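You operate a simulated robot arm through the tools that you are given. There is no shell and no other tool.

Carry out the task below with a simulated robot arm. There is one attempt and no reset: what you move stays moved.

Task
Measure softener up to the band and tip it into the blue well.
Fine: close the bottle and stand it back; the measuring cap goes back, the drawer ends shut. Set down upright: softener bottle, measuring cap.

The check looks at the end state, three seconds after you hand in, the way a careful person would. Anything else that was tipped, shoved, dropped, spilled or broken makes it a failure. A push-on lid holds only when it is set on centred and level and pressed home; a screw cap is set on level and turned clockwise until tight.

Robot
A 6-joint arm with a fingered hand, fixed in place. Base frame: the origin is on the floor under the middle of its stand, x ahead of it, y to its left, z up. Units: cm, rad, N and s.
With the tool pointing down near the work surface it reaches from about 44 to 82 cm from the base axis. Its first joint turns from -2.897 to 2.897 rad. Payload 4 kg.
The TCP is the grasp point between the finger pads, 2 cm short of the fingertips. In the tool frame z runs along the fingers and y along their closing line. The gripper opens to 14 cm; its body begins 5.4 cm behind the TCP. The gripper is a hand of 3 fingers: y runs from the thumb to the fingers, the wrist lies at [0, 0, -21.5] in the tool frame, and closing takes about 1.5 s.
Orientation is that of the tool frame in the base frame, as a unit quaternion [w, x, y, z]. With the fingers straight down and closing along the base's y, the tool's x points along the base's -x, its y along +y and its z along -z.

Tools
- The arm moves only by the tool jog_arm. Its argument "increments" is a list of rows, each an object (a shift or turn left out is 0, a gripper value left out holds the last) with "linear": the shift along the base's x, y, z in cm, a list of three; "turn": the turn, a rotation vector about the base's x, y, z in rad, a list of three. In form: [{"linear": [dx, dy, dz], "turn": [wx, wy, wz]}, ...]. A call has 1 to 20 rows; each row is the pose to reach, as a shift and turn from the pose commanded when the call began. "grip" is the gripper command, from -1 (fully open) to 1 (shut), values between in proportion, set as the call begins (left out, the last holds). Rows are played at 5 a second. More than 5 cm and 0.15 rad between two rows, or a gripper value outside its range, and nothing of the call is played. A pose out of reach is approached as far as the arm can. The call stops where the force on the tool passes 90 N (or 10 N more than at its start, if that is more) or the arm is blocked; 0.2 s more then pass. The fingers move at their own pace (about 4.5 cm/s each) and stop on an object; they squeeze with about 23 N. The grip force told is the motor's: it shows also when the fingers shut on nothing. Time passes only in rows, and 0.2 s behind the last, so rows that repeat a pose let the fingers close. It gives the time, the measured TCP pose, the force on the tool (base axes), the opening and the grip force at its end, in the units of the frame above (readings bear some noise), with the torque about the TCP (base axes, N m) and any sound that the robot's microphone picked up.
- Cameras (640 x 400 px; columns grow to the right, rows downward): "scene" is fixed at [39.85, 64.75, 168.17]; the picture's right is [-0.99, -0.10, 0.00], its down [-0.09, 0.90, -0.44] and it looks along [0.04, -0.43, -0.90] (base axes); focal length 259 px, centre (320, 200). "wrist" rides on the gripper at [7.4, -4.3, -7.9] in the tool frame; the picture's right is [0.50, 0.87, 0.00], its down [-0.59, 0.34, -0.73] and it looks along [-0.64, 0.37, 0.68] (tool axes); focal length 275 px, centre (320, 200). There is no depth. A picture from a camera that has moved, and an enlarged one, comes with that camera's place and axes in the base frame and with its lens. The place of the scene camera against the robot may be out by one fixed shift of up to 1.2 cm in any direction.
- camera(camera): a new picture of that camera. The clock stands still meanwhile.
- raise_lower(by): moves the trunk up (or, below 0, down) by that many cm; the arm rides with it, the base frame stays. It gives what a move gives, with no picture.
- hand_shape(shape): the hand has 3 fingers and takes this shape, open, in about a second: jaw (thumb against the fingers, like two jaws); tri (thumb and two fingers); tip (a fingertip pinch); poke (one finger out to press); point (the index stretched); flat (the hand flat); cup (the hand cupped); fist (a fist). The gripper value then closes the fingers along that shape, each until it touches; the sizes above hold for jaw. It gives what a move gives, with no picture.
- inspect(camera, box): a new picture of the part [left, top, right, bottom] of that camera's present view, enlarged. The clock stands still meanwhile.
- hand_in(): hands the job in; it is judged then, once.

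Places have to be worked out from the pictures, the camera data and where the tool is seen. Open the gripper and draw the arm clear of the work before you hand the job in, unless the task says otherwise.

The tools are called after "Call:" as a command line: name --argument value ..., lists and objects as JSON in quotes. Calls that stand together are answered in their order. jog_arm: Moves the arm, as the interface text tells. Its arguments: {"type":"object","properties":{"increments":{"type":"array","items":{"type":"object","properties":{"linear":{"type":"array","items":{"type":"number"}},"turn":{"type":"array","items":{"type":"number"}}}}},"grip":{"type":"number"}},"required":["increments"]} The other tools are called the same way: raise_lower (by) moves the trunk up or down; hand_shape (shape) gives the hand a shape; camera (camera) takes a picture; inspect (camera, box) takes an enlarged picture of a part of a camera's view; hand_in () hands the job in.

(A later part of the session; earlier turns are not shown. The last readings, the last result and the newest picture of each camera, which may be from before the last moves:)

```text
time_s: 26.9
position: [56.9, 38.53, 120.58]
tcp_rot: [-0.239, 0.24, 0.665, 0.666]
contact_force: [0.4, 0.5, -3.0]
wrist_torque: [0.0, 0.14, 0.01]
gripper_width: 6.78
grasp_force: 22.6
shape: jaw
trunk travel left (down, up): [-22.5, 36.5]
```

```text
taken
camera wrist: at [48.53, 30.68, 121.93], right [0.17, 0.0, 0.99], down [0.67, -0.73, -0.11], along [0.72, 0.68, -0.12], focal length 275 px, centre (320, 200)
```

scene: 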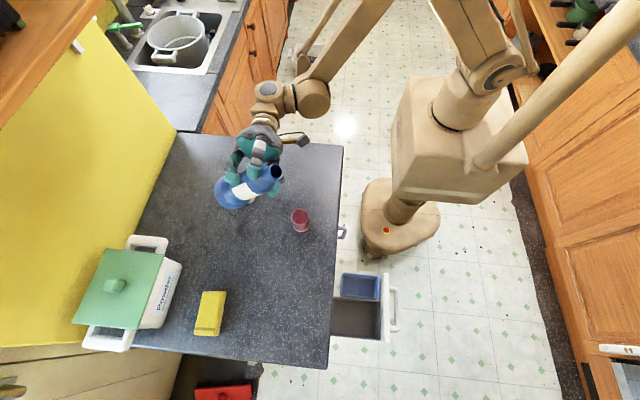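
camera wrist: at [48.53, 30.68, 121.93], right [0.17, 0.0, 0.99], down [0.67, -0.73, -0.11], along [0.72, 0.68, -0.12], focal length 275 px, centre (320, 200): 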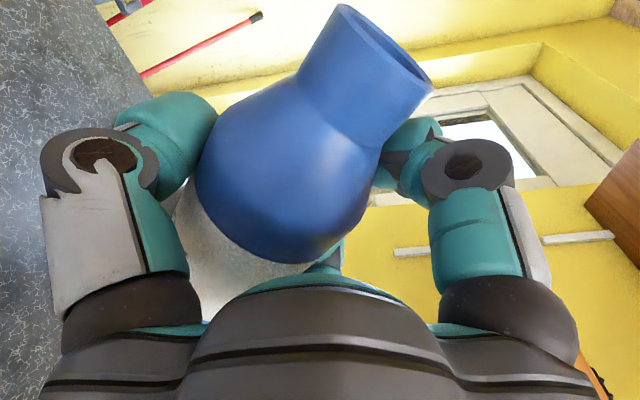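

The roll works. I zoom in to see where the mouth lies relative to the cup and whether anything has run out yet.

Call:
inspect --camera "scene" --box '[200, 120, 330, 250]'

Call:
inspect --camera "scene" --box '[280, 195, 320, 240]'

```text
3.08 times, centred on (265, 185) of scene
camera zoom: at [39.85, 64.75, 168.17], right [-0.99, -0.1, 0.0], down [-0.09, 0.9, -0.44], along [0.04, -0.43, -0.9], focal length 796 px, centre (489, 246)
```

zoom: 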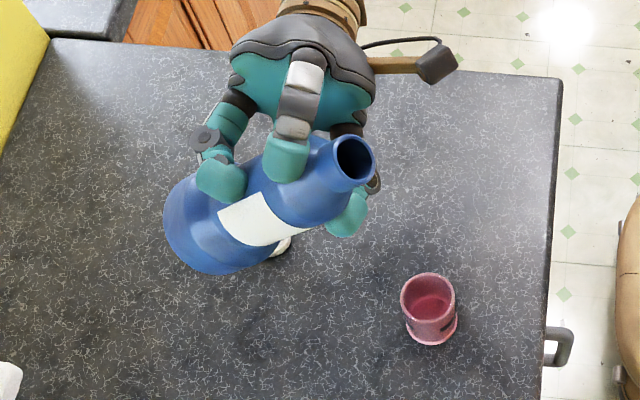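

```text
8.89 times, centred on (300, 218) of scene
camera zoom: at [39.85, 64.75, 168.17], right [-0.99, -0.1, 0.0], down [-0.09, 0.9, -0.44], along [0.04, -0.43, -0.9], focal length 2298 px, centre (498, 44)
```

zoom: 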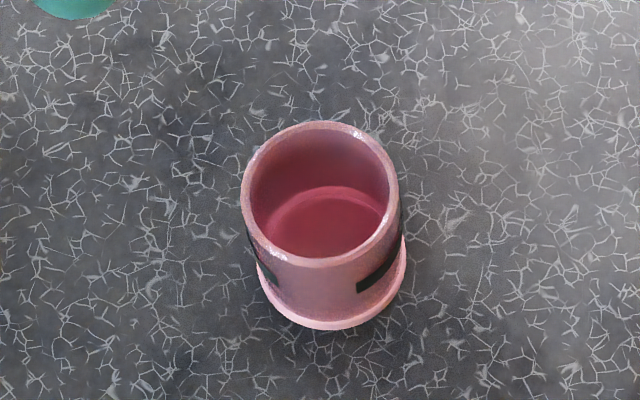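

Nothing has run out yet and the cup is empty (bottom visible about 5 cm down). Comparing both cameras, the scene camera reads about 0.4 cm short in x and 0.9 short in y; the cup is at about (48.8, 37.6). I lower the tilted bottle so its lip hangs over the cup.

Call:
jog_arm --increments '[{"linear": [-0.6, -0.6, -2]}, {"linear": [-1.2, -1.2, -4]}, {"linear": [-1.2, -1.2, -6]}, {"linear": [-1.2, -1.2, -8]}, {"linear": [-1.2, -1.2, -10]}, {"linear": [-1.2, -1.2, -12]}, {"linear": [-1.2, -1.2, -13.5]}]'

Call:
inspect --camera "scene" --box '[220, 140, 340, 260]'

Call:
camera --camera "wrist"

```text
time_s: 28.5
position: [55.93, 37.43, 107.43]
tcp_rot: [-0.239, 0.24, 0.665, 0.666]
contact_force: [0.0, -0.5, -3.4]
wrist_torque: [0.03, 0.12, -0.03]
gripper_width: 6.79
grasp_force: 22.7
shape: jaw
trunk travel left (down, up): [-22.5, 36.5]
```

```text
3.33 times, centred on (280, 200) of scene
camera zoom: at [39.85, 64.75, 168.17], right [-0.99, -0.1, 0.0], down [-0.09, 0.9, -0.44], along [0.04, -0.43, -0.9], focal length 862 px, centre (453, 200)
```

zoom: 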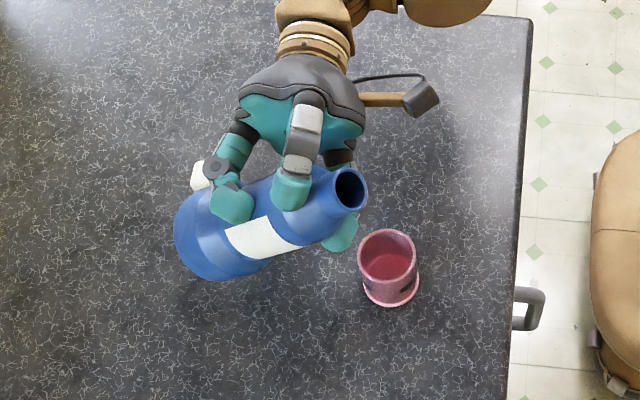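

```text
taken
camera wrist: at [47.55, 29.57, 108.73], right [0.17, 0.0, 0.99], down [0.67, -0.73, -0.11], along [0.72, 0.68, -0.12], focal length 275 px, centre (320, 200)
```

wrist: 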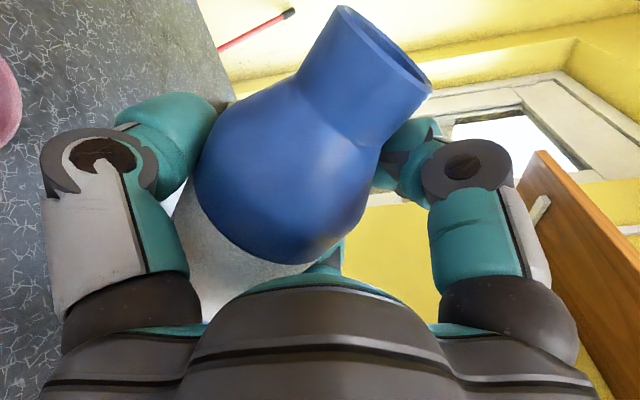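

Mouth and cup are aligned in y; the lip is about 1.2 cm to the +x side of the cup's axis, fine for a stream drifting toward −x. I lower 3 cm and tilt on to 66°, then look for any flow.

Call:
jog_arm --increments '[{"linear": [-0.1, 0, -1], "turn": [0, -0.06, 0]}, {"linear": [-0.15, 0, -2], "turn": [0, -0.12, 0]}, {"linear": [-0.15, 0, -3], "turn": [0, -0.18, 0]}, {"linear": [-0.15, 0, -3], "turn": [0, -0.23, 0]}, {"linear": [-0.15, 0, -3], "turn": [0, -0.27, 0]}, {"linear": [-0.15, 0, -3], "turn": [0, -0.27, 0]}, {"linear": [-0.15, 0, -3], "turn": [0, -0.27, 0]}]'

Call:
inspect --camera "scene" --box '[250, 160, 340, 250]'

Call:
camera --camera "wrist"

```text
time_s: 30.1
position: [55.66, 37.45, 104.11]
tcp_rot: [-0.147, 0.148, 0.691, 0.692]
contact_force: [0.2, -0.3, -3.8]
wrist_torque: [-0.01, 0.16, -0.01]
gripper_width: 6.78
grasp_force: 22.9
shape: jaw
trunk travel left (down, up): [-22.5, 36.5]
```

```text
4.44 times, centred on (295, 205) of scene
camera zoom: at [39.85, 64.75, 168.17], right [-0.99, -0.1, 0.0], down [-0.09, 0.9, -0.44], along [0.04, -0.43, -0.9], focal length 1149 px, centre (431, 178)
```

zoom: 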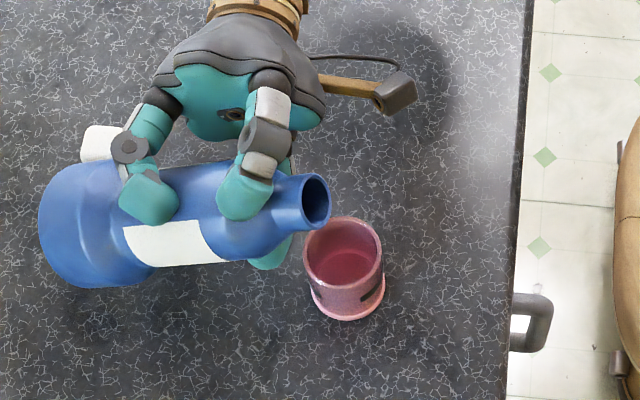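

```text
taken
camera wrist: at [47.24, 29.56, 103.18], right [-0.1, 0.0, 0.99], down [0.68, -0.73, 0.07], along [0.73, 0.68, 0.07], focal length 275 px, centre (320, 200)
```

wrist: 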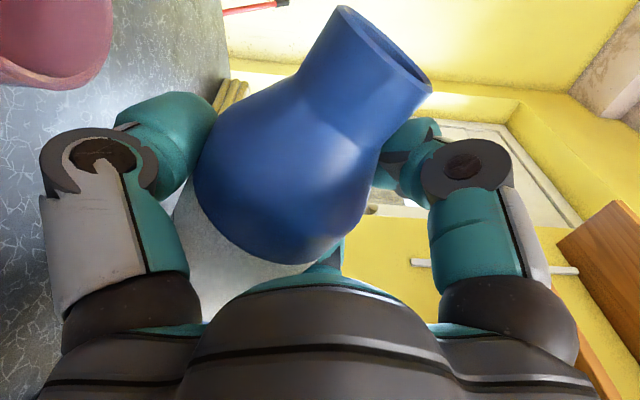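

No flow at 66°. The lip sits about 0.4 cm on the +x side of the cup's centre; I shift 0.5 cm in +x and 0.3 in −y, and tilt on to 71° with a short dwell.

Call:
jog_arm --increments '[{"linear": [0.3, -0.2, 0.1], "turn": [0, -0.03, 0]}, {"linear": [0.5, -0.3, 0.2], "turn": [0, -0.06, 0]}, {"linear": [0.5, -0.3, 0.2], "turn": [0, -0.09, 0]}, {"linear": [0.5, -0.3, 0.2], "turn": [0, -0.09, 0]}, {"linear": [0.5, -0.3, 0.2], "turn": [0, -0.09, 0]}, {"linear": [0.5, -0.3, 0.2], "turn": [0, -0.09, 0]}]'

Call:
inspect --camera "scene" --box '[265, 180, 325, 240]'

Call:
camera --camera "wrist"

```text
time_s: 31.5
position: [56.2, 37.22, 104.43]
tcp_rot: [-0.117, 0.117, 0.697, 0.698]
contact_force: [0.8, 0.4, -3.7]
wrist_torque: [0.04, 0.19, -0.02]
gripper_width: 6.78
grasp_force: 22.8
shape: jaw
trunk travel left (down, up): [-22.5, 36.5]
```

```text
6.67 times, centred on (295, 210) of scene
camera zoom: at [39.85, 64.75, 168.17], right [-0.99, -0.1, 0.0], down [-0.09, 0.9, -0.44], along [0.04, -0.43, -0.9], focal length 1724 px, centre (487, 133)
```

zoom: 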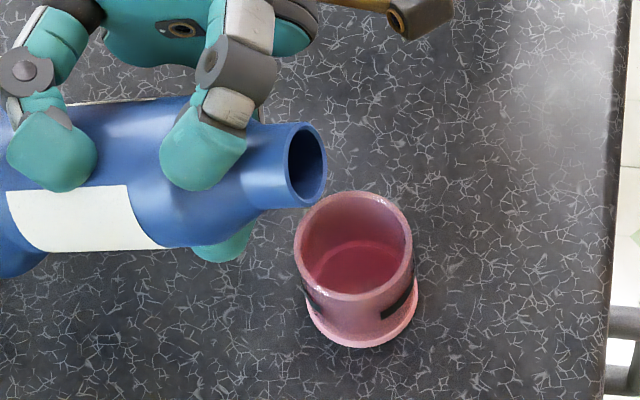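

```text
taken
camera wrist: at [47.81, 29.25, 102.63], right [-0.19, 0.0, 0.98], down [0.67, -0.73, 0.13], along [0.72, 0.68, 0.14], focal length 275 px, centre (320, 200)
```

wrist: 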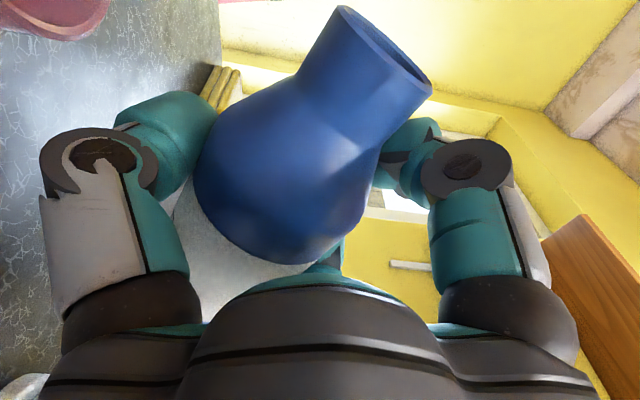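

Still nothing flowing at 71°; lip is about 1 cm +x of the cup centre and aligned in y. I tilt to 75° and dwell a second.

Call:
jog_arm --increments '[{"linear": [0, 0, 0], "turn": [0, -0.035, 0]}, {"linear": [0, 0, 0], "turn": [0, -0.07, 0]}, {"linear": [0, 0, 0], "turn": [0, -0.07, 0]}, {"linear": [0, 0, 0], "turn": [0, -0.07, 0]}, {"linear": [0, 0, 0], "turn": [0, -0.07, 0]}, {"linear": [0, 0, 0], "turn": [0, -0.07, 0]}]'

Call:
inspect --camera "scene" --box '[265, 180, 325, 240]'

```text
time_s: 32.9
position: [56.29, 37.15, 104.32]
tcp_rot: [-0.092, 0.093, 0.701, 0.701]
contact_force: [0.4, 0.1, -4.0]
wrist_torque: [0.03, 0.18, 0.0]
gripper_width: 6.8
grasp_force: 22.8
shape: jaw
trunk travel left (down, up): [-22.5, 36.5]
```

```text
6.67 times, centred on (295, 210) of scene
camera zoom: at [39.85, 64.75, 168.17], right [-0.99, -0.1, 0.0], down [-0.09, 0.9, -0.44], along [0.04, -0.43, -0.9], focal length 1724 px, centre (487, 133)
```

zoom: 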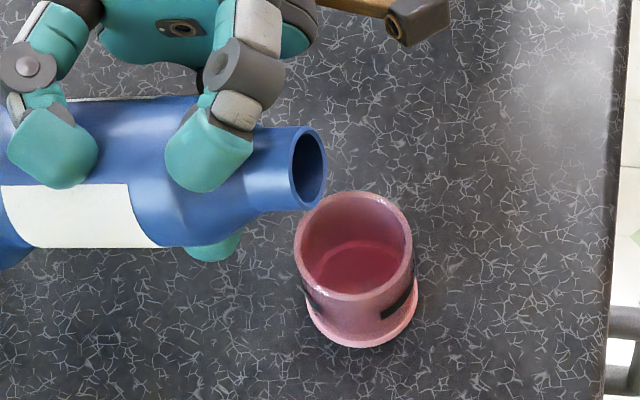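

Still dry at 75°. I go on to 79° and dwell again.

Call:
jog_arm --increments '[{"linear": [0, 0, 0], "turn": [0, -0.035, 0]}, {"linear": [0, 0, 0], "turn": [0, -0.07, 0]}, {"linear": [0, 0, 0], "turn": [0, -0.07, 0]}, {"linear": [0, 0, 0], "turn": [0, -0.07, 0]}, {"linear": [0, 0, 0], "turn": [0, -0.07, 0]}]'

Call:
inspect --camera "scene" --box '[265, 180, 325, 240]'

```text
time_s: 34.1
position: [56.27, 37.13, 104.43]
tcp_rot: [-0.068, 0.068, 0.704, 0.704]
contact_force: [-0.4, -0.6, -3.5]
wrist_torque: [0.01, 0.22, -0.02]
gripper_width: 6.78
grasp_force: 23.1
shape: jaw
trunk travel left (down, up): [-22.5, 36.5]
```

```text
6.67 times, centred on (295, 210) of scene
camera zoom: at [39.85, 64.75, 168.17], right [-0.99, -0.1, 0.0], down [-0.09, 0.9, -0.44], along [0.04, -0.43, -0.9], focal length 1724 px, centre (487, 133)
```

zoom: 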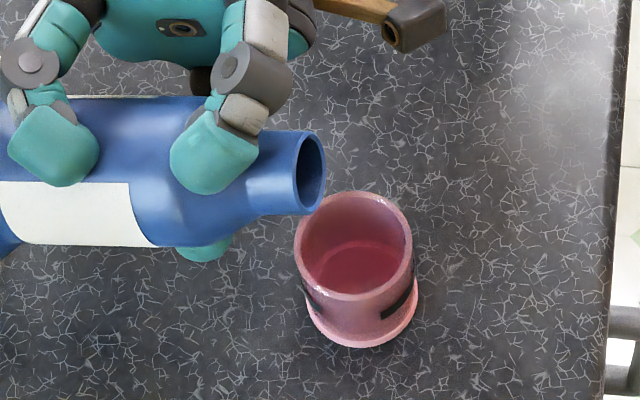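

No flow at 79°. I continue to 83°.

Call:
jog_arm --increments '[{"linear": [0, 0, 0], "turn": [0, -0.035, 0]}, {"linear": [0, 0, 0], "turn": [0, -0.07, 0]}, {"linear": [0, 0, 0], "turn": [0, -0.07, 0]}, {"linear": [0, 0, 0], "turn": [0, -0.07, 0]}, {"linear": [0, 0, 0], "turn": [0, -0.07, 0]}]'

Call:
inspect --camera "scene" --box '[265, 180, 325, 240]'

```text
time_s: 35.3
position: [56.15, 37.13, 104.38]
tcp_rot: [-0.042, 0.042, 0.706, 0.706]
contact_force: [-0.1, 0.1, -3.8]
wrist_torque: [0.03, 0.2, -0.03]
gripper_width: 6.78
grasp_force: 23.0
shape: jaw
trunk travel left (down, up): [-22.5, 36.5]
```

```text
6.67 times, centred on (295, 210) of scene
camera zoom: at [39.85, 64.75, 168.17], right [-0.99, -0.1, 0.0], down [-0.09, 0.9, -0.44], along [0.04, -0.43, -0.9], focal length 1724 px, centre (487, 133)
```

zoom: 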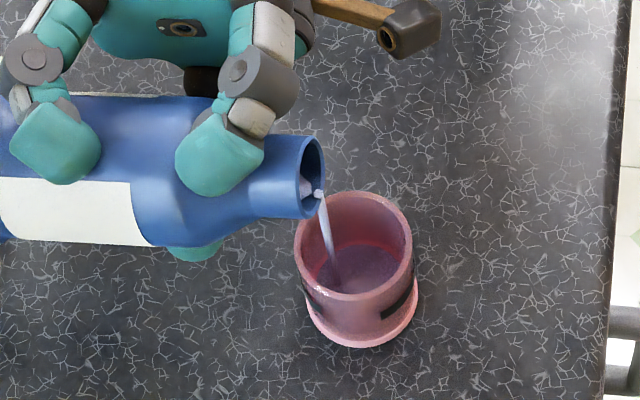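

Softener is now flowing as a thin stream into the cup. I hold this angle for a moment and check the level.

Call:
jog_arm --increments '[{"linear": [0, 0, 0]}]'

Call:
inspect --camera "scene" --box '[280, 195, 320, 235]'

```text
time_s: 35.7
position: [56.01, 37.1, 104.34]
tcp_rot: [-0.042, 0.043, 0.705, 0.707]
contact_force: [-0.1, 0.5, -4.0]
wrist_torque: [0.01, 0.22, 0.01]
gripper_width: 6.8
grasp_force: 23.1
shape: jaw
trunk travel left (down, up): [-22.5, 36.5]
```

```text
10.00 times, centred on (300, 215) of scene
camera zoom: at [39.85, 64.75, 168.17], right [-0.99, -0.1, 0.0], down [-0.09, 0.9, -0.44], along [0.04, -0.43, -0.9], focal length 2586 px, centre (520, 50)
```

zoom: 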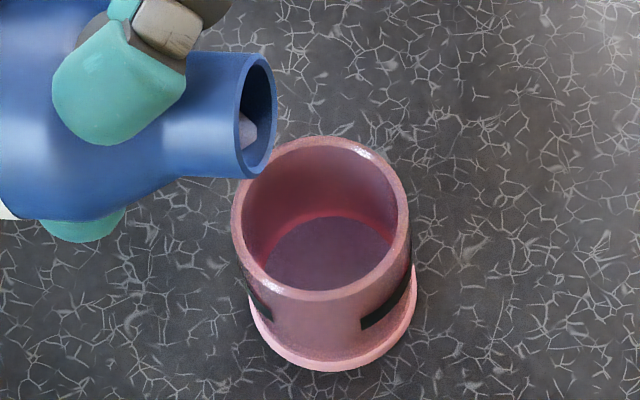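

The stream stopped by itself after a small layer; flow depends on the angle, which makes dosing controllable. From geometry the level should reach the band when the liquid's far edge is near row 185 of this zoom (now about 217). I tilt 2° more and dwell.

Call:
jog_arm --increments '[{"linear": [0, 0, 0], "turn": [0, -0.035, 0]}, {"linear": [0, 0, 0], "turn": [0, -0.035, 0]}, {"linear": [0, 0, 0], "turn": [0, -0.035, 0]}]'

Call:
inspect --camera "scene" --box '[280, 195, 320, 235]'

```text
time_s: 36.5
position: [56.24, 37.02, 104.32]
tcp_rot: [-0.029, 0.03, 0.707, 0.706]
contact_force: [0.1, -0.3, -4.4]
wrist_torque: [0.04, 0.21, 0.0]
gripper_width: 6.77
grasp_force: 23.8
shape: jaw
trunk travel left (down, up): [-22.5, 36.5]
```

```text
10.00 times, centred on (300, 215) of scene
camera zoom: at [39.85, 64.75, 168.17], right [-0.99, -0.1, 0.0], down [-0.09, 0.9, -0.44], along [0.04, -0.43, -0.9], focal length 2586 px, centre (520, 50)
```

zoom: 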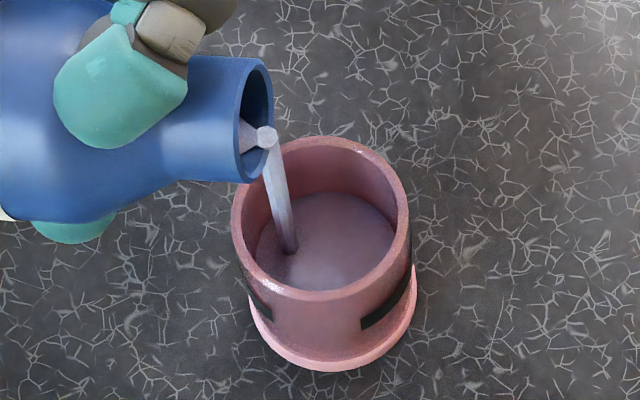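

The level jumped quickly to about row 193, close to the target. I tilt back at once to stop the flow and then measure.

Call:
jog_arm --increments '[{"linear": [0, 0, 0], "turn": [0, 0.13, 0]}, {"linear": [0, 0, 0], "turn": [0, 0.25, 0]}]'

Call:
inspect --camera "scene" --box '[280, 195, 320, 235]'

```text
time_s: 37.1
position: [56.19, 37.18, 104.45]
tcp_rot: [-0.12, 0.119, 0.697, 0.697]
contact_force: [-0.1, -0.8, -3.4]
wrist_torque: [-0.01, 0.17, -0.01]
gripper_width: 6.79
grasp_force: 23.5
shape: jaw
trunk travel left (down, up): [-22.5, 36.5]
```

```text
10.00 times, centred on (300, 215) of scene
camera zoom: at [39.85, 64.75, 168.17], right [-0.99, -0.1, 0.0], down [-0.09, 0.9, -0.44], along [0.04, -0.43, -0.9], focal length 2586 px, centre (520, 50)
```

zoom: 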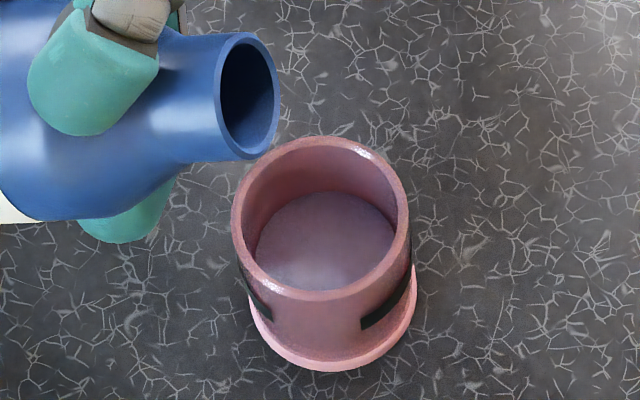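

Flow stopped; the liquid's far edge is near row 191, slightly under my estimate for the band. I enlarge the cup more strongly to compare the liquid edge with the band.

Call:
inspect --camera "scene" --box '[288, 206, 318, 234]'

Call:
camera --camera "wrist"

```text
14.29 times, centred on (303, 220) of scene
camera zoom: at [39.85, 64.75, 168.17], right [-0.99, -0.1, 0.0], down [-0.09, 0.9, -0.44], along [0.04, -0.43, -0.9], focal length 3694 px, centre (563, -86)
```

zoom: 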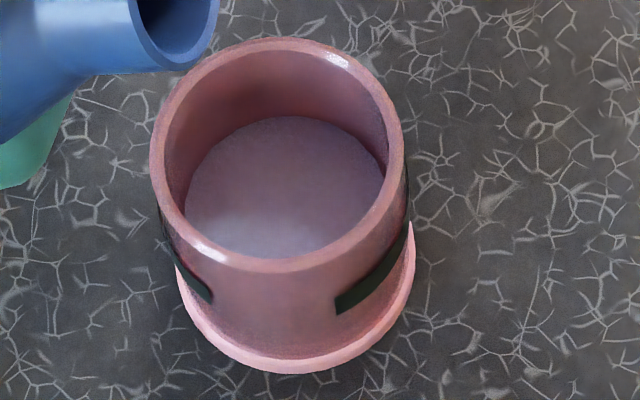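

```text
taken
camera wrist: at [47.81, 29.24, 102.68], right [-0.19, 0.0, 0.98], down [0.67, -0.73, 0.13], along [0.72, 0.68, 0.14], focal length 275 px, centre (320, 200)
```

wrist: 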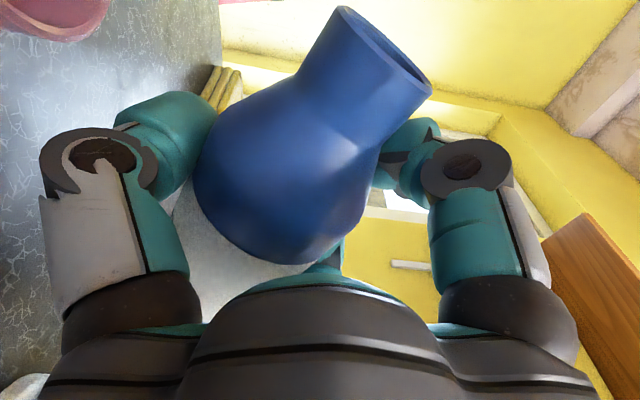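

In this close view I estimate the liquid 3.25 cm below the rim and the dark band spanning 2.5–3.6 cm below it (centre about 3.05): the level is within the band, just under its middle. I tip very carefully back to 83.5° for a small top-up.

Call:
jog_arm --increments '[{"linear": [0, 0, 0], "turn": [0, -0.11, 0]}, {"linear": [0, 0, 0], "turn": [0, -0.19, 0]}, {"linear": [0, 0, 0], "turn": [0, -0.222, 0]}]'

Call:
inspect --camera "scene" --box '[288, 206, 318, 234]'

```text
time_s: 37.9
position: [56.16, 37.1, 104.45]
tcp_rot: [-0.04, 0.04, 0.706, 0.706]
contact_force: [0.5, -0.2, -3.2]
wrist_torque: [0.0, 0.19, -0.01]
gripper_width: 6.79
grasp_force: 22.9
shape: jaw
trunk travel left (down, up): [-22.5, 36.5]
```

```text
14.29 times, centred on (303, 220) of scene
camera zoom: at [39.85, 64.75, 168.17], right [-0.99, -0.1, 0.0], down [-0.09, 0.9, -0.44], along [0.04, -0.43, -0.9], focal length 3694 px, centre (563, -86)
```

zoom: 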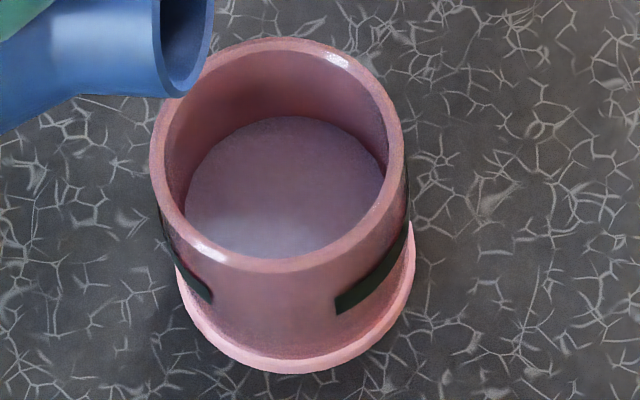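

No flow at 83.5°. I add about 0.6° and look again.

Call:
jog_arm --increments '[{"linear": [0, 0, 0], "turn": [0, -0.01, 0]}, {"linear": [0, 0, 0], "turn": [0, -0.01, 0]}]'

Call:
inspect --camera "scene" --box '[288, 206, 318, 234]'

```text
time_s: 38.5
position: [56.14, 37.12, 104.32]
tcp_rot: [-0.037, 0.037, 0.706, 0.706]
contact_force: [-0.2, -0.3, -3.4]
wrist_torque: [0.01, 0.21, -0.02]
gripper_width: 6.78
grasp_force: 22.8
shape: jaw
trunk travel left (down, up): [-22.5, 36.5]
```

```text
14.29 times, centred on (303, 220) of scene
camera zoom: at [39.85, 64.75, 168.17], right [-0.99, -0.1, 0.0], down [-0.09, 0.9, -0.44], along [0.04, -0.43, -0.9], focal length 3694 px, centre (563, -86)
```

zoom: 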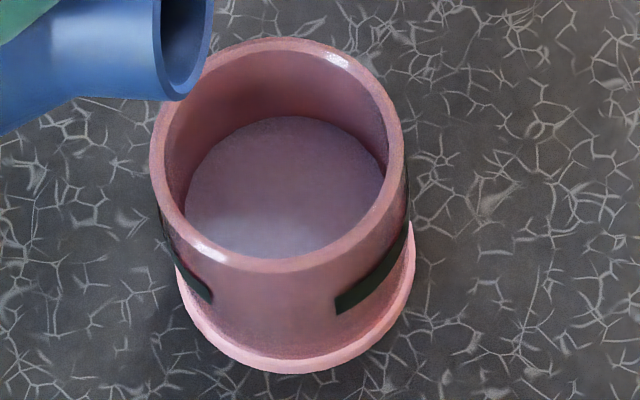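

Still no flow at about 84°. Another 0.6° step.

Call:
jog_arm --increments '[{"linear": [0, 0, 0], "turn": [0, -0.01, 0]}, {"linear": [0, 0, 0], "turn": [0, -0.01, 0]}]'

Call:
inspect --camera "scene" --box '[288, 206, 318, 234]'

```text
time_s: 39.1
position: [56.18, 37.02, 104.3]
tcp_rot: [-0.034, 0.033, 0.707, 0.706]
contact_force: [-0.4, 0.0, -3.9]
wrist_torque: [0.01, 0.18, -0.02]
gripper_width: 6.82
grasp_force: 22.7
shape: jaw
trunk travel left (down, up): [-22.5, 36.5]
```

```text
14.29 times, centred on (303, 220) of scene
camera zoom: at [39.85, 64.75, 168.17], right [-0.99, -0.1, 0.0], down [-0.09, 0.9, -0.44], along [0.04, -0.43, -0.9], focal length 3694 px, centre (563, -86)
```

zoom: 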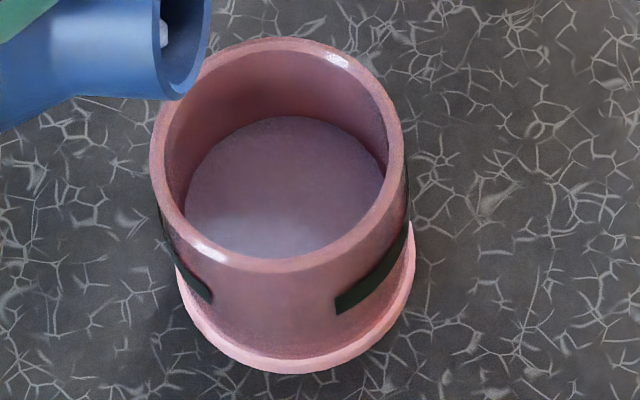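

Liquid now shows inside the mouth, about to run. I add a tiny 0.4° step.

Call:
jog_arm --increments '[{"linear": [0, 0, 0], "turn": [0, -0.007, 0]}]'

Call:
inspect --camera "scene" --box '[288, 206, 318, 234]'

```text
time_s: 39.5
position: [56.23, 37.19, 104.34]
tcp_rot: [-0.031, 0.031, 0.706, 0.707]
contact_force: [0.3, -0.1, -3.5]
wrist_torque: [-0.01, 0.17, 0.01]
gripper_width: 6.79
grasp_force: 23.1
shape: jaw
trunk travel left (down, up): [-22.5, 36.5]
```

```text
14.29 times, centred on (303, 220) of scene
camera zoom: at [39.85, 64.75, 168.17], right [-0.99, -0.1, 0.0], down [-0.09, 0.9, -0.44], along [0.04, -0.43, -0.9], focal length 3694 px, centre (563, -86)
```

zoom: 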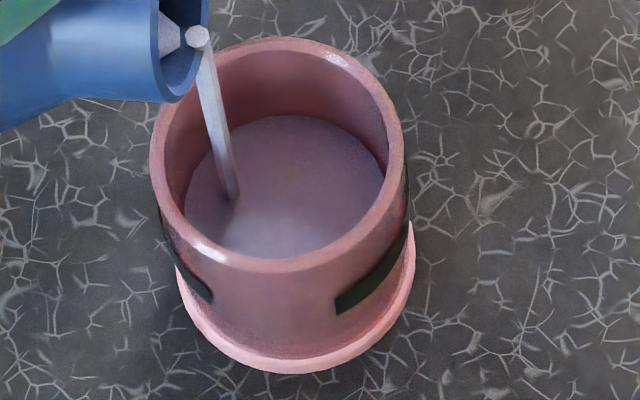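

A thin stream is running; I hold just a moment while starting to tilt back.

Call:
jog_arm --increments '[{"linear": [0, 0, 0], "turn": [0, 0.012, 0]}]'

Call:
inspect --camera "scene" --box '[288, 206, 318, 234]'

```text
time_s: 39.9
position: [56.12, 37.04, 104.45]
tcp_rot: [-0.035, 0.035, 0.706, 0.707]
contact_force: [0.1, -0.8, -4.0]
wrist_torque: [-0.01, 0.17, -0.02]
gripper_width: 6.79
grasp_force: 22.6
shape: jaw
trunk travel left (down, up): [-22.5, 36.5]
```

```text
14.29 times, centred on (303, 220) of scene
camera zoom: at [39.85, 64.75, 168.17], right [-0.99, -0.1, 0.0], down [-0.09, 0.9, -0.44], along [0.04, -0.43, -0.9], focal length 3694 px, centre (563, -86)
```

zoom: 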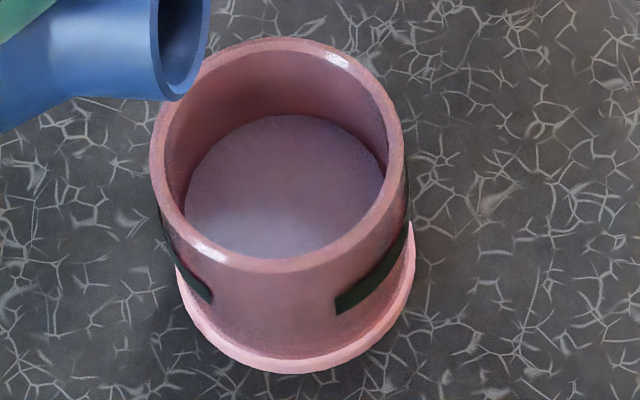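

The level rose only a hair (far edge row about 114.5). I repeat a slightly longer dribble.

Call:
jog_arm --increments '[{"linear": [0, 0, 0], "turn": [0, -0.016, 0]}, {"linear": [0, 0, 0], "turn": [0, -0.016, 0]}, {"linear": [0, 0, 0], "turn": [0, 0.01, 0]}]'

Call:
inspect --camera "scene" --box '[288, 206, 318, 234]'

```text
time_s: 40.7
position: [56.1, 37.09, 104.38]
tcp_rot: [-0.039, 0.039, 0.706, 0.706]
contact_force: [-0.5, 0.6, -3.0]
wrist_torque: [-0.01, 0.23, 0.03]
gripper_width: 6.78
grasp_force: 23.1
shape: jaw
trunk travel left (down, up): [-22.5, 36.5]
```

```text
14.29 times, centred on (303, 220) of scene
camera zoom: at [39.85, 64.75, 168.17], right [-0.99, -0.1, 0.0], down [-0.09, 0.9, -0.44], along [0.04, -0.43, -0.9], focal length 3694 px, centre (563, -86)
```

zoom: 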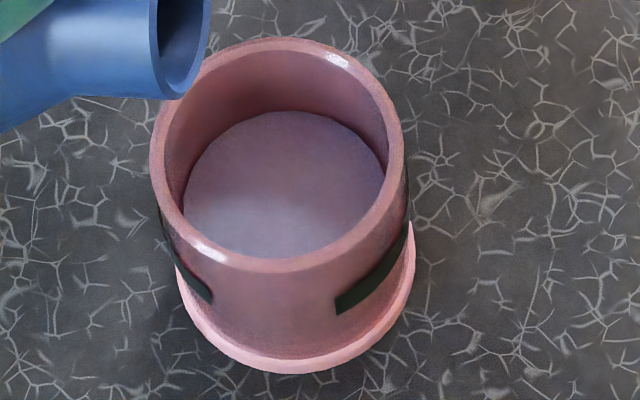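

The liquid's far edge is now at row 111, matching the band's middle by my reckoning. I stop here, raise the bottle and turn it back upright.

Call:
jog_arm --increments '[{"linear": [0, 0, 0.5], "turn": [0, 0.12, 0]}, {"linear": [0, 0, 1.5], "turn": [0, 0.24, 0]}, {"linear": [0, 0, 3], "turn": [0, 0.36, 0]}, {"linear": [0, 0, 5], "turn": [0, 0.48, 0]}, {"linear": [0, 0, 7], "turn": [0, 0.6, 0]}, {"linear": [0, 0, 9], "turn": [0, 0.72, 0]}, {"linear": [0, 0, 11], "turn": [0, 0.84, 0]}, {"linear": [0, 0, 13], "turn": [0, 0.96, 0]}, {"linear": [0, 0, 14], "turn": [0, 1.08, 0]}, {"linear": [0, 0, 14], "turn": [0, 1.2, 0]}, {"linear": [0, 0, 14], "turn": [0, 1.32, 0]}, {"linear": [0, 0, 14], "turn": [0, 1.42, 0]}, {"linear": [0, 0, 14], "turn": [0, 1.462, 0]}]'

Call:
camera --camera "scene"

Call:
inspect --camera "scene" --box '[270, 180, 330, 240]'

```text
time_s: 43.5
position: [56.14, 37.2, 118.32]
tcp_rot: [0.501, -0.5, -0.5, -0.499]
contact_force: [0.0, -0.4, -4.0]
wrist_torque: [0.02, -0.06, -0.01]
gripper_width: 6.77
grasp_force: 22.8
shape: jaw
trunk travel left (down, up): [-22.5, 36.5]
```

```text
taken
```

scene: 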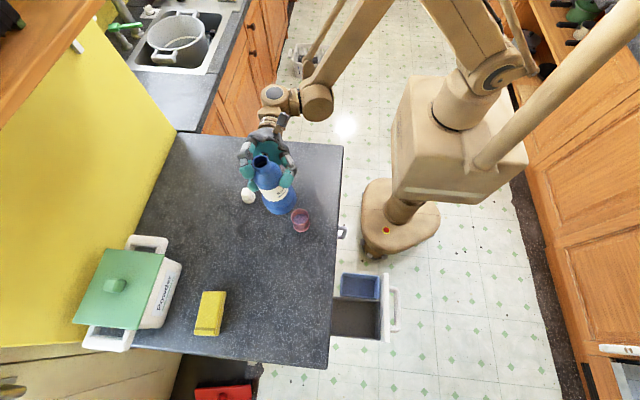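

```text
6.67 times, centred on (300, 210) of scene
camera zoom: at [39.85, 64.75, 168.17], right [-0.99, -0.1, 0.0], down [-0.09, 0.9, -0.44], along [0.04, -0.43, -0.9], focal length 1724 px, centre (453, 133)
```

zoom: 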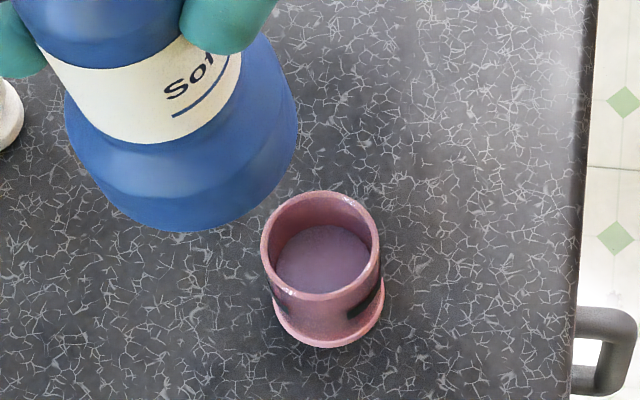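

No spills; the bottle is upright again. I carry it back above its original spot at about (54.3, 17.45) TCP.

Call:
jog_arm --increments '[{"linear": [0, -2, 0]}, {"linear": [0, -4, 0]}, {"linear": [0, -6, 0]}, {"linear": [-0.5, -8, 0]}, {"linear": [-1, -10, 0]}, {"linear": [-1.5, -12, 0]}, {"linear": [-1.9, -14, 0]}, {"linear": [-1.9, -16, -1]}, {"linear": [-1.9, -18, -3]}, {"linear": [-1.9, -19.7, -5]}, {"linear": [-1.9, -19.7, -8]}, {"linear": [-1.9, -19.7, -10]}]'

Call:
camera --camera "wrist"

Call:
inspect --camera "scene" --box '[250, 80, 350, 190]'

```text
time_s: 46.1
position: [54.22, 17.7, 108.6]
tcp_rot: [-0.5, 0.5, 0.5, 0.5]
contact_force: [0.5, -0.9, -4.5]
wrist_torque: [0.0, -0.06, -0.02]
gripper_width: 6.74
grasp_force: 23.4
shape: jaw
trunk travel left (down, up): [-22.5, 36.5]
```

```text
taken
camera wrist: at [50.03, 9.73, 115.8], right [0.87, 0.0, 0.5], down [0.34, -0.73, -0.59], along [0.37, 0.68, -0.64], focal length 275 px, centre (320, 200)
```

wrist: 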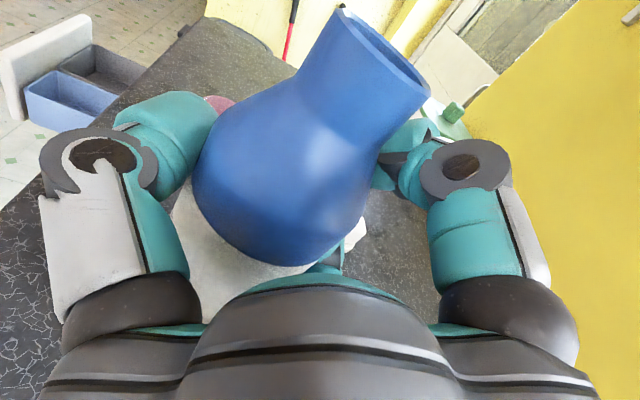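

```text
3.64 times, centred on (300, 135) of scene
camera zoom: at [39.85, 64.75, 168.17], right [-0.99, -0.1, 0.0], down [-0.09, 0.9, -0.44], along [0.04, -0.43, -0.9], focal length 940 px, centre (393, 436)
```

zoom: 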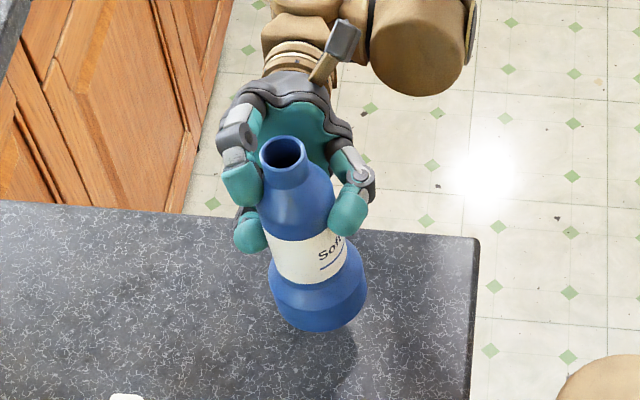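

Compared with before lifting, the bottle leans about 4° toward +x in the hand. I counter-rotate the hand by 0.075 rad so its base comes level, then check.

Call:
jog_arm --increments '[{"linear": [0, 0, -0.5], "turn": [0, -0.04, 0]}, {"linear": [0, 0, -1], "turn": [0, -0.075, 0]}, {"linear": [0, 0, -1.5], "turn": [0, -0.075, 0]}, {"linear": [0, 0, -2], "turn": [0, -0.075, 0]}]'

Call:
inspect --camera "scene" --box '[250, 80, 350, 190]'

```text
time_s: 47.1
position: [54.29, 17.51, 106.43]
tcp_rot: [-0.482, 0.481, 0.519, 0.518]
contact_force: [0.4, 0.1, -3.6]
wrist_torque: [0.07, -0.09, -0.01]
gripper_width: 6.75
grasp_force: 22.7
shape: jaw
trunk travel left (down, up): [-22.5, 36.5]
```

```text
3.64 times, centred on (300, 135) of scene
camera zoom: at [39.85, 64.75, 168.17], right [-0.99, -0.1, 0.0], down [-0.09, 0.9, -0.44], along [0.04, -0.43, -0.9], focal length 940 px, centre (393, 436)
```

zoom: 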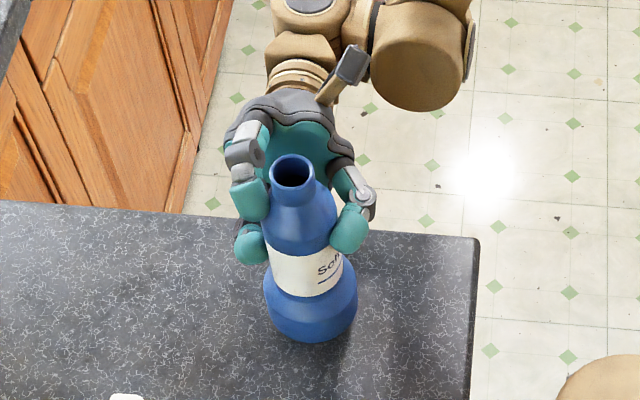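

The bottle is level again at its old place. I lower it in small steps toward the counter and watch the force.

Call:
jog_arm --increments '[{"linear": [0.1, 0, -0.6]}, {"linear": [0.1, 0, -1.2]}, {"linear": [0.1, 0, -1.8]}, {"linear": [0.1, 0, -2.2]}, {"linear": [0.1, 0, -2.2]}]'

Call:
inspect --camera "scene" --box '[250, 80, 350, 190]'

```text
time_s: 48.3
position: [54.29, 17.3, 104.28]
tcp_rot: [-0.481, 0.481, 0.517, 0.519]
contact_force: [1.4, -3.0, 12.8]
wrist_torque: [0.18, -0.07, 0.0]
gripper_width: 6.79
grasp_force: 22.7
shape: jaw
trunk travel left (down, up): [-22.5, 36.5]
```

```text
3.64 times, centred on (300, 135) of scene
camera zoom: at [39.85, 64.75, 168.17], right [-0.99, -0.1, 0.0], down [-0.09, 0.9, -0.44], along [0.04, -0.43, -0.9], focal length 940 px, centre (393, 436)
```

zoom: 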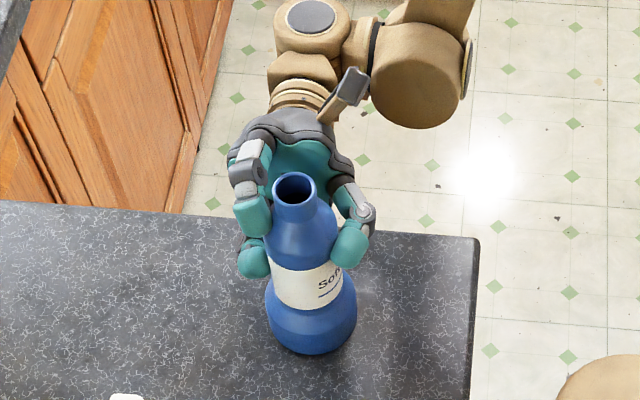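

The bottle bottom now rests on the counter (upward force about 13 N) and it looks upright in its old place. I ease up 0.2 cm and open the fingers gradually.

Call:
jog_arm --increments '[{"linear": [0, 0, 0.2]}, {"linear": [0, 0, 0.2]}, {"linear": [0, 0, 0.2]}]' --grip -0.2

Call:
inspect --camera "scene" --box '[250, 80, 350, 190]'

Call:
camera --camera "wrist"

```text
time_s: 49.1
position: [54.32, 17.52, 104.44]
tcp_rot: [-0.481, 0.481, 0.519, 0.518]
contact_force: [-0.9, -0.1, -0.3]
wrist_torque: [-0.02, -0.01, 0.0]
gripper_width: 8.37
grasp_force: 0.1
shape: jaw
trunk travel left (down, up): [-22.5, 36.5]
```

```text
3.64 times, centred on (300, 135) of scene
camera zoom: at [39.85, 64.75, 168.17], right [-0.99, -0.1, 0.0], down [-0.09, 0.9, -0.44], along [0.04, -0.43, -0.9], focal length 940 px, centre (393, 436)
```

zoom: 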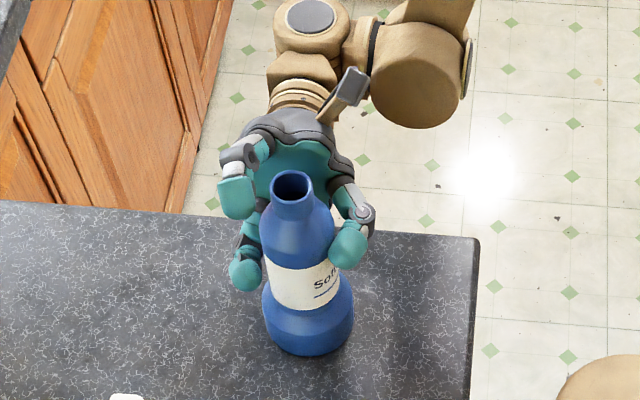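

```text
taken
camera wrist: at [49.54, 9.62, 111.36], right [0.83, 0.0, 0.56], down [0.38, -0.73, -0.56], along [0.41, 0.68, -0.61], focal length 275 px, centre (320, 200)
```

wrist: 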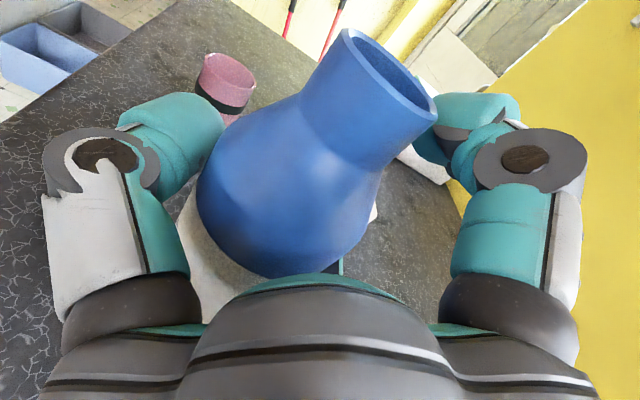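

The bottle stands freely. I open fully and draw the hand straight back along −y.

Call:
jog_arm --increments '[{"linear": [0, 0, 0]}, {"linear": [0, 0, 0]}, {"linear": [0, 0, 0]}, {"linear": [0, 0, 0]}, {"linear": [0, -1, 0]}, {"linear": [0, -2.5, 0]}, {"linear": [0, -4.5, 0]}, {"linear": [0, -7, 0]}, {"linear": [0, -10, 0]}, {"linear": [0, -13, 0]}, {"linear": [0, -16, 0]}, {"linear": [0, -18, 1]}]' --grip -1

Call:
camera --camera "wrist"

Call:
inspect --camera "scene" --box '[220, 80, 350, 240]'

```text
time_s: 51.7
position: [54.28, -0.79, 105.54]
tcp_rot: [-0.481, 0.481, 0.518, 0.519]
contact_force: [0.9, -0.4, -0.2]
wrist_torque: [-0.01, 0.01, -0.02]
gripper_width: 13.97
grasp_force: 0.0
shape: jaw
trunk travel left (down, up): [-22.5, 36.5]
```

```text
taken
camera wrist: at [49.56, -8.67, 112.49], right [0.83, 0.0, 0.56], down [0.38, -0.73, -0.56], along [0.41, 0.68, -0.61], focal length 275 px, centre (320, 200)
```

wrist: 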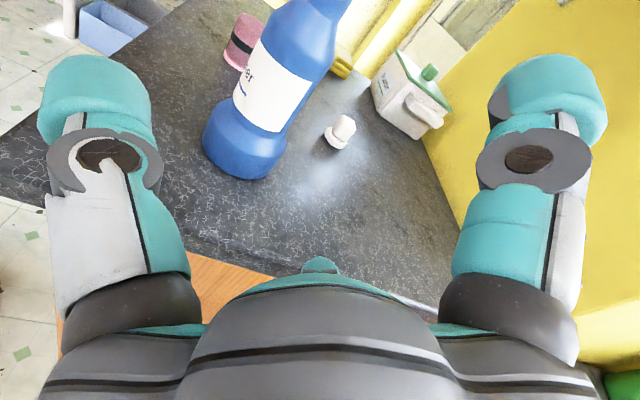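

```text
2.50 times, centred on (285, 160) of scene
camera zoom: at [39.85, 64.75, 168.17], right [-0.99, -0.1, 0.0], down [-0.09, 0.9, -0.44], along [0.04, -0.43, -0.9], focal length 646 px, centre (408, 300)
```

zoom: 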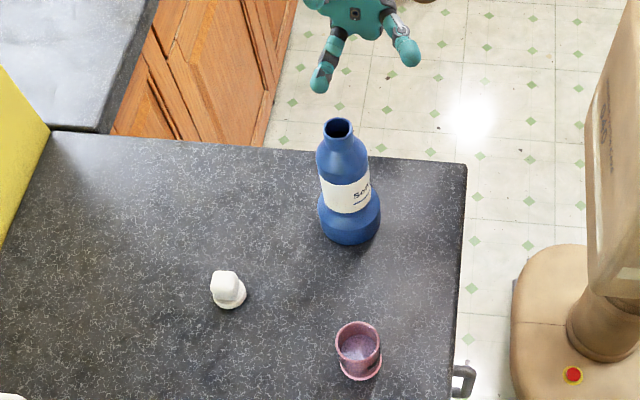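

The bottle stands upright and open in its place. Next the white cap: I raise the hand clear, then turn the tool to point straight down over the counter.

Call:
jog_arm --increments '[{"linear": [0, 0, 3], "turn": [0, 0.04, 0]}, {"linear": [0, 0, 7], "turn": [0, 0.075, 0]}, {"linear": [0, 0, 11], "turn": [0, 0.075, 0]}, {"linear": [0, 0, 15], "turn": [0, 0.075, 0]}, {"linear": [0, 0, 19], "turn": [0, 0.075, 0]}, {"linear": [0, 0, 22], "turn": [0, 0.075, 0]}]'

Call:
jog_arm --increments '[{"linear": [1, 2, 0], "turn": [-0.0756, -0.0756, 0.0756]}, {"linear": [2, 4, 0], "turn": [-0.1511, -0.1511, 0.1511]}, {"linear": [3, 6, 0], "turn": [-0.2267, -0.2267, 0.2267]}, {"linear": [4, 8, 0], "turn": [-0.3023, -0.3023, 0.3023]}, {"linear": [5, 10, 0], "turn": [-0.3779, -0.3779, 0.3779]}, {"linear": [6, 12, 0], "turn": [-0.4534, -0.4534, 0.4534]}, {"linear": [7, 14, 0], "turn": [-0.529, -0.529, 0.529]}, {"linear": [8, 16, 0], "turn": [-0.6046, -0.6046, 0.6046]}, {"linear": [9, 18, 0], "turn": [-0.6802, -0.6802, 0.6802]}, {"linear": [10, 20, 0], "turn": [-0.7557, -0.7557, 0.7557]}, {"linear": [11, 22, 0], "turn": [-0.8313, -0.8313, 0.8313]}, {"linear": [11.5, 24, 0], "turn": [-0.9069, -0.9069, 0.9069]}, {"linear": [12, 26, 0], "turn": [-0.9825, -0.9825, 0.9825]}, {"linear": [12, 28, 0], "turn": [-1.058, -1.058, 1.058]}, {"linear": [12, 30, 0], "turn": [-1.1336, -1.1336, 1.1336]}, {"linear": [12, 31, 0], "turn": [-1.2092, -1.2092, 1.2092]}]'

Call:
camera --camera "wrist"

Call:
camera --camera "scene"

```text
time_s: 53.1
position: [54.29, -0.8, 127.29]
tcp_rot: [-0.5, 0.5, 0.5, 0.5]
contact_force: [-0.7, 0.1, -0.1]
wrist_torque: [0.01, 0.02, 0.01]
gripper_width: 14.01
grasp_force: 0.1
shape: jaw
trunk travel left (down, up): [-22.5, 36.5]
```

```text
time_s: 56.5
position: [66.22, 30.42, 127.18]
tcp_rot: [0.002, -0.001, 1.0, -0.001]
contact_force: [-0.8, -0.1, 0.4]
wrist_torque: [0.01, 0.0, 0.03]
gripper_width: 13.98
grasp_force: 0.0
shape: jaw
trunk travel left (down, up): [-22.5, 36.5]
```

```text
taken
camera wrist: at [58.89, 26.21, 135.08], right [-0.5, 0.87, 0.0], down [0.59, 0.34, 0.73], along [0.64, 0.37, -0.68], focal length 275 px, centre (320, 200)
```

wrist: 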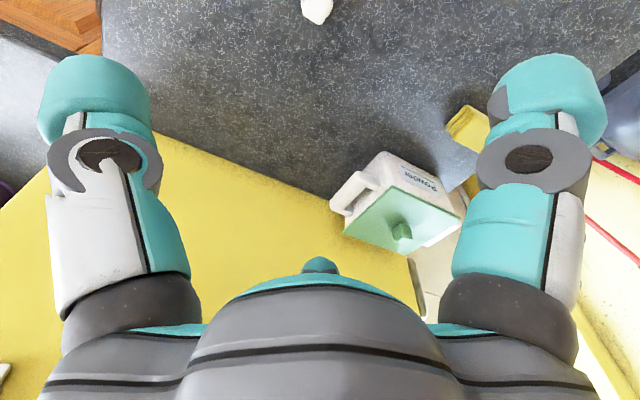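

```text
taken
```

scene: 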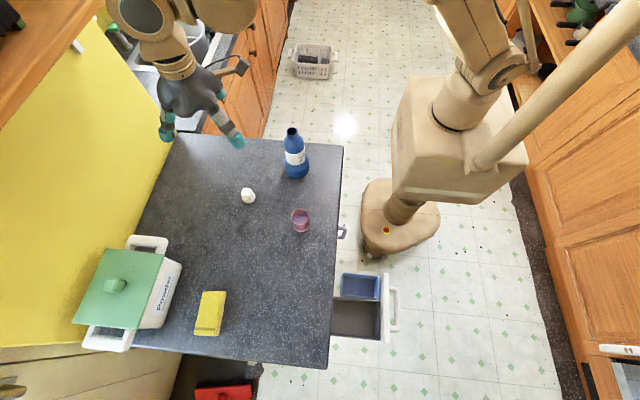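

The tool points straight down over the cap, which I place at about (66.7, 30.2). I descend to z 108 for a closer look.

Call:
jog_arm --increments '[{"linear": [0, 0, -4]}, {"linear": [0, 0, -8]}, {"linear": [0, 0, -12]}, {"linear": [0, 0, -16]}, {"linear": [0, 0, -19]}]'

Call:
camera --camera "wrist"

Call:
inspect --camera "wrist" --box '[260, 20, 380, 140]'

```text
time_s: 57.7
position: [66.2, 30.56, 108.27]
tcp_rot: [0.0, 0.001, 1.0, 0.0]
contact_force: [0.9, -0.3, -1.3]
wrist_torque: [0.0, -0.01, -0.01]
gripper_width: 13.98
grasp_force: 0.1
shape: jaw
trunk travel left (down, up): [-22.5, 36.5]
```

```text
taken
camera wrist: at [58.9, 26.31, 116.1], right [-0.5, 0.87, 0.0], down [0.59, 0.34, 0.73], along [0.64, 0.37, -0.68], focal length 275 px, centre (320, 200)
```

wrist: 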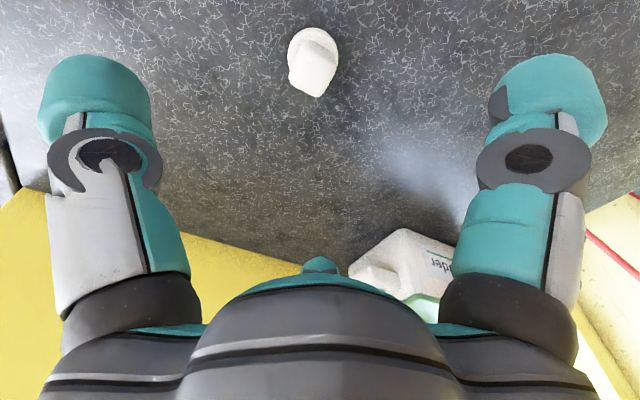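

```text
3.33 times, centred on (320, 80) of wrist
camera zoom: at [58.9, 26.31, 116.1], right [-0.5, 0.87, 0.0], down [0.59, 0.34, 0.73], along [0.64, 0.37, -0.68], focal length 918 px, centre (320, 600)
```

zoom: 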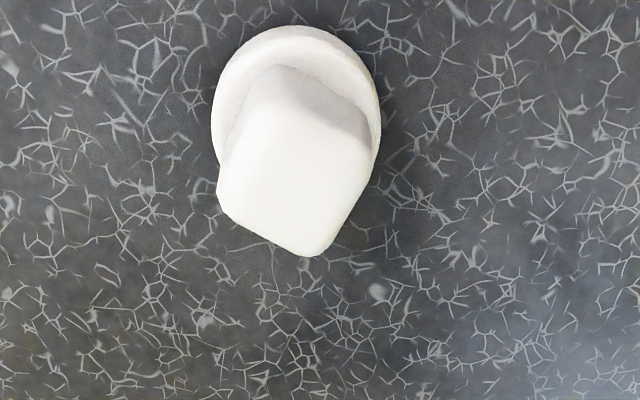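

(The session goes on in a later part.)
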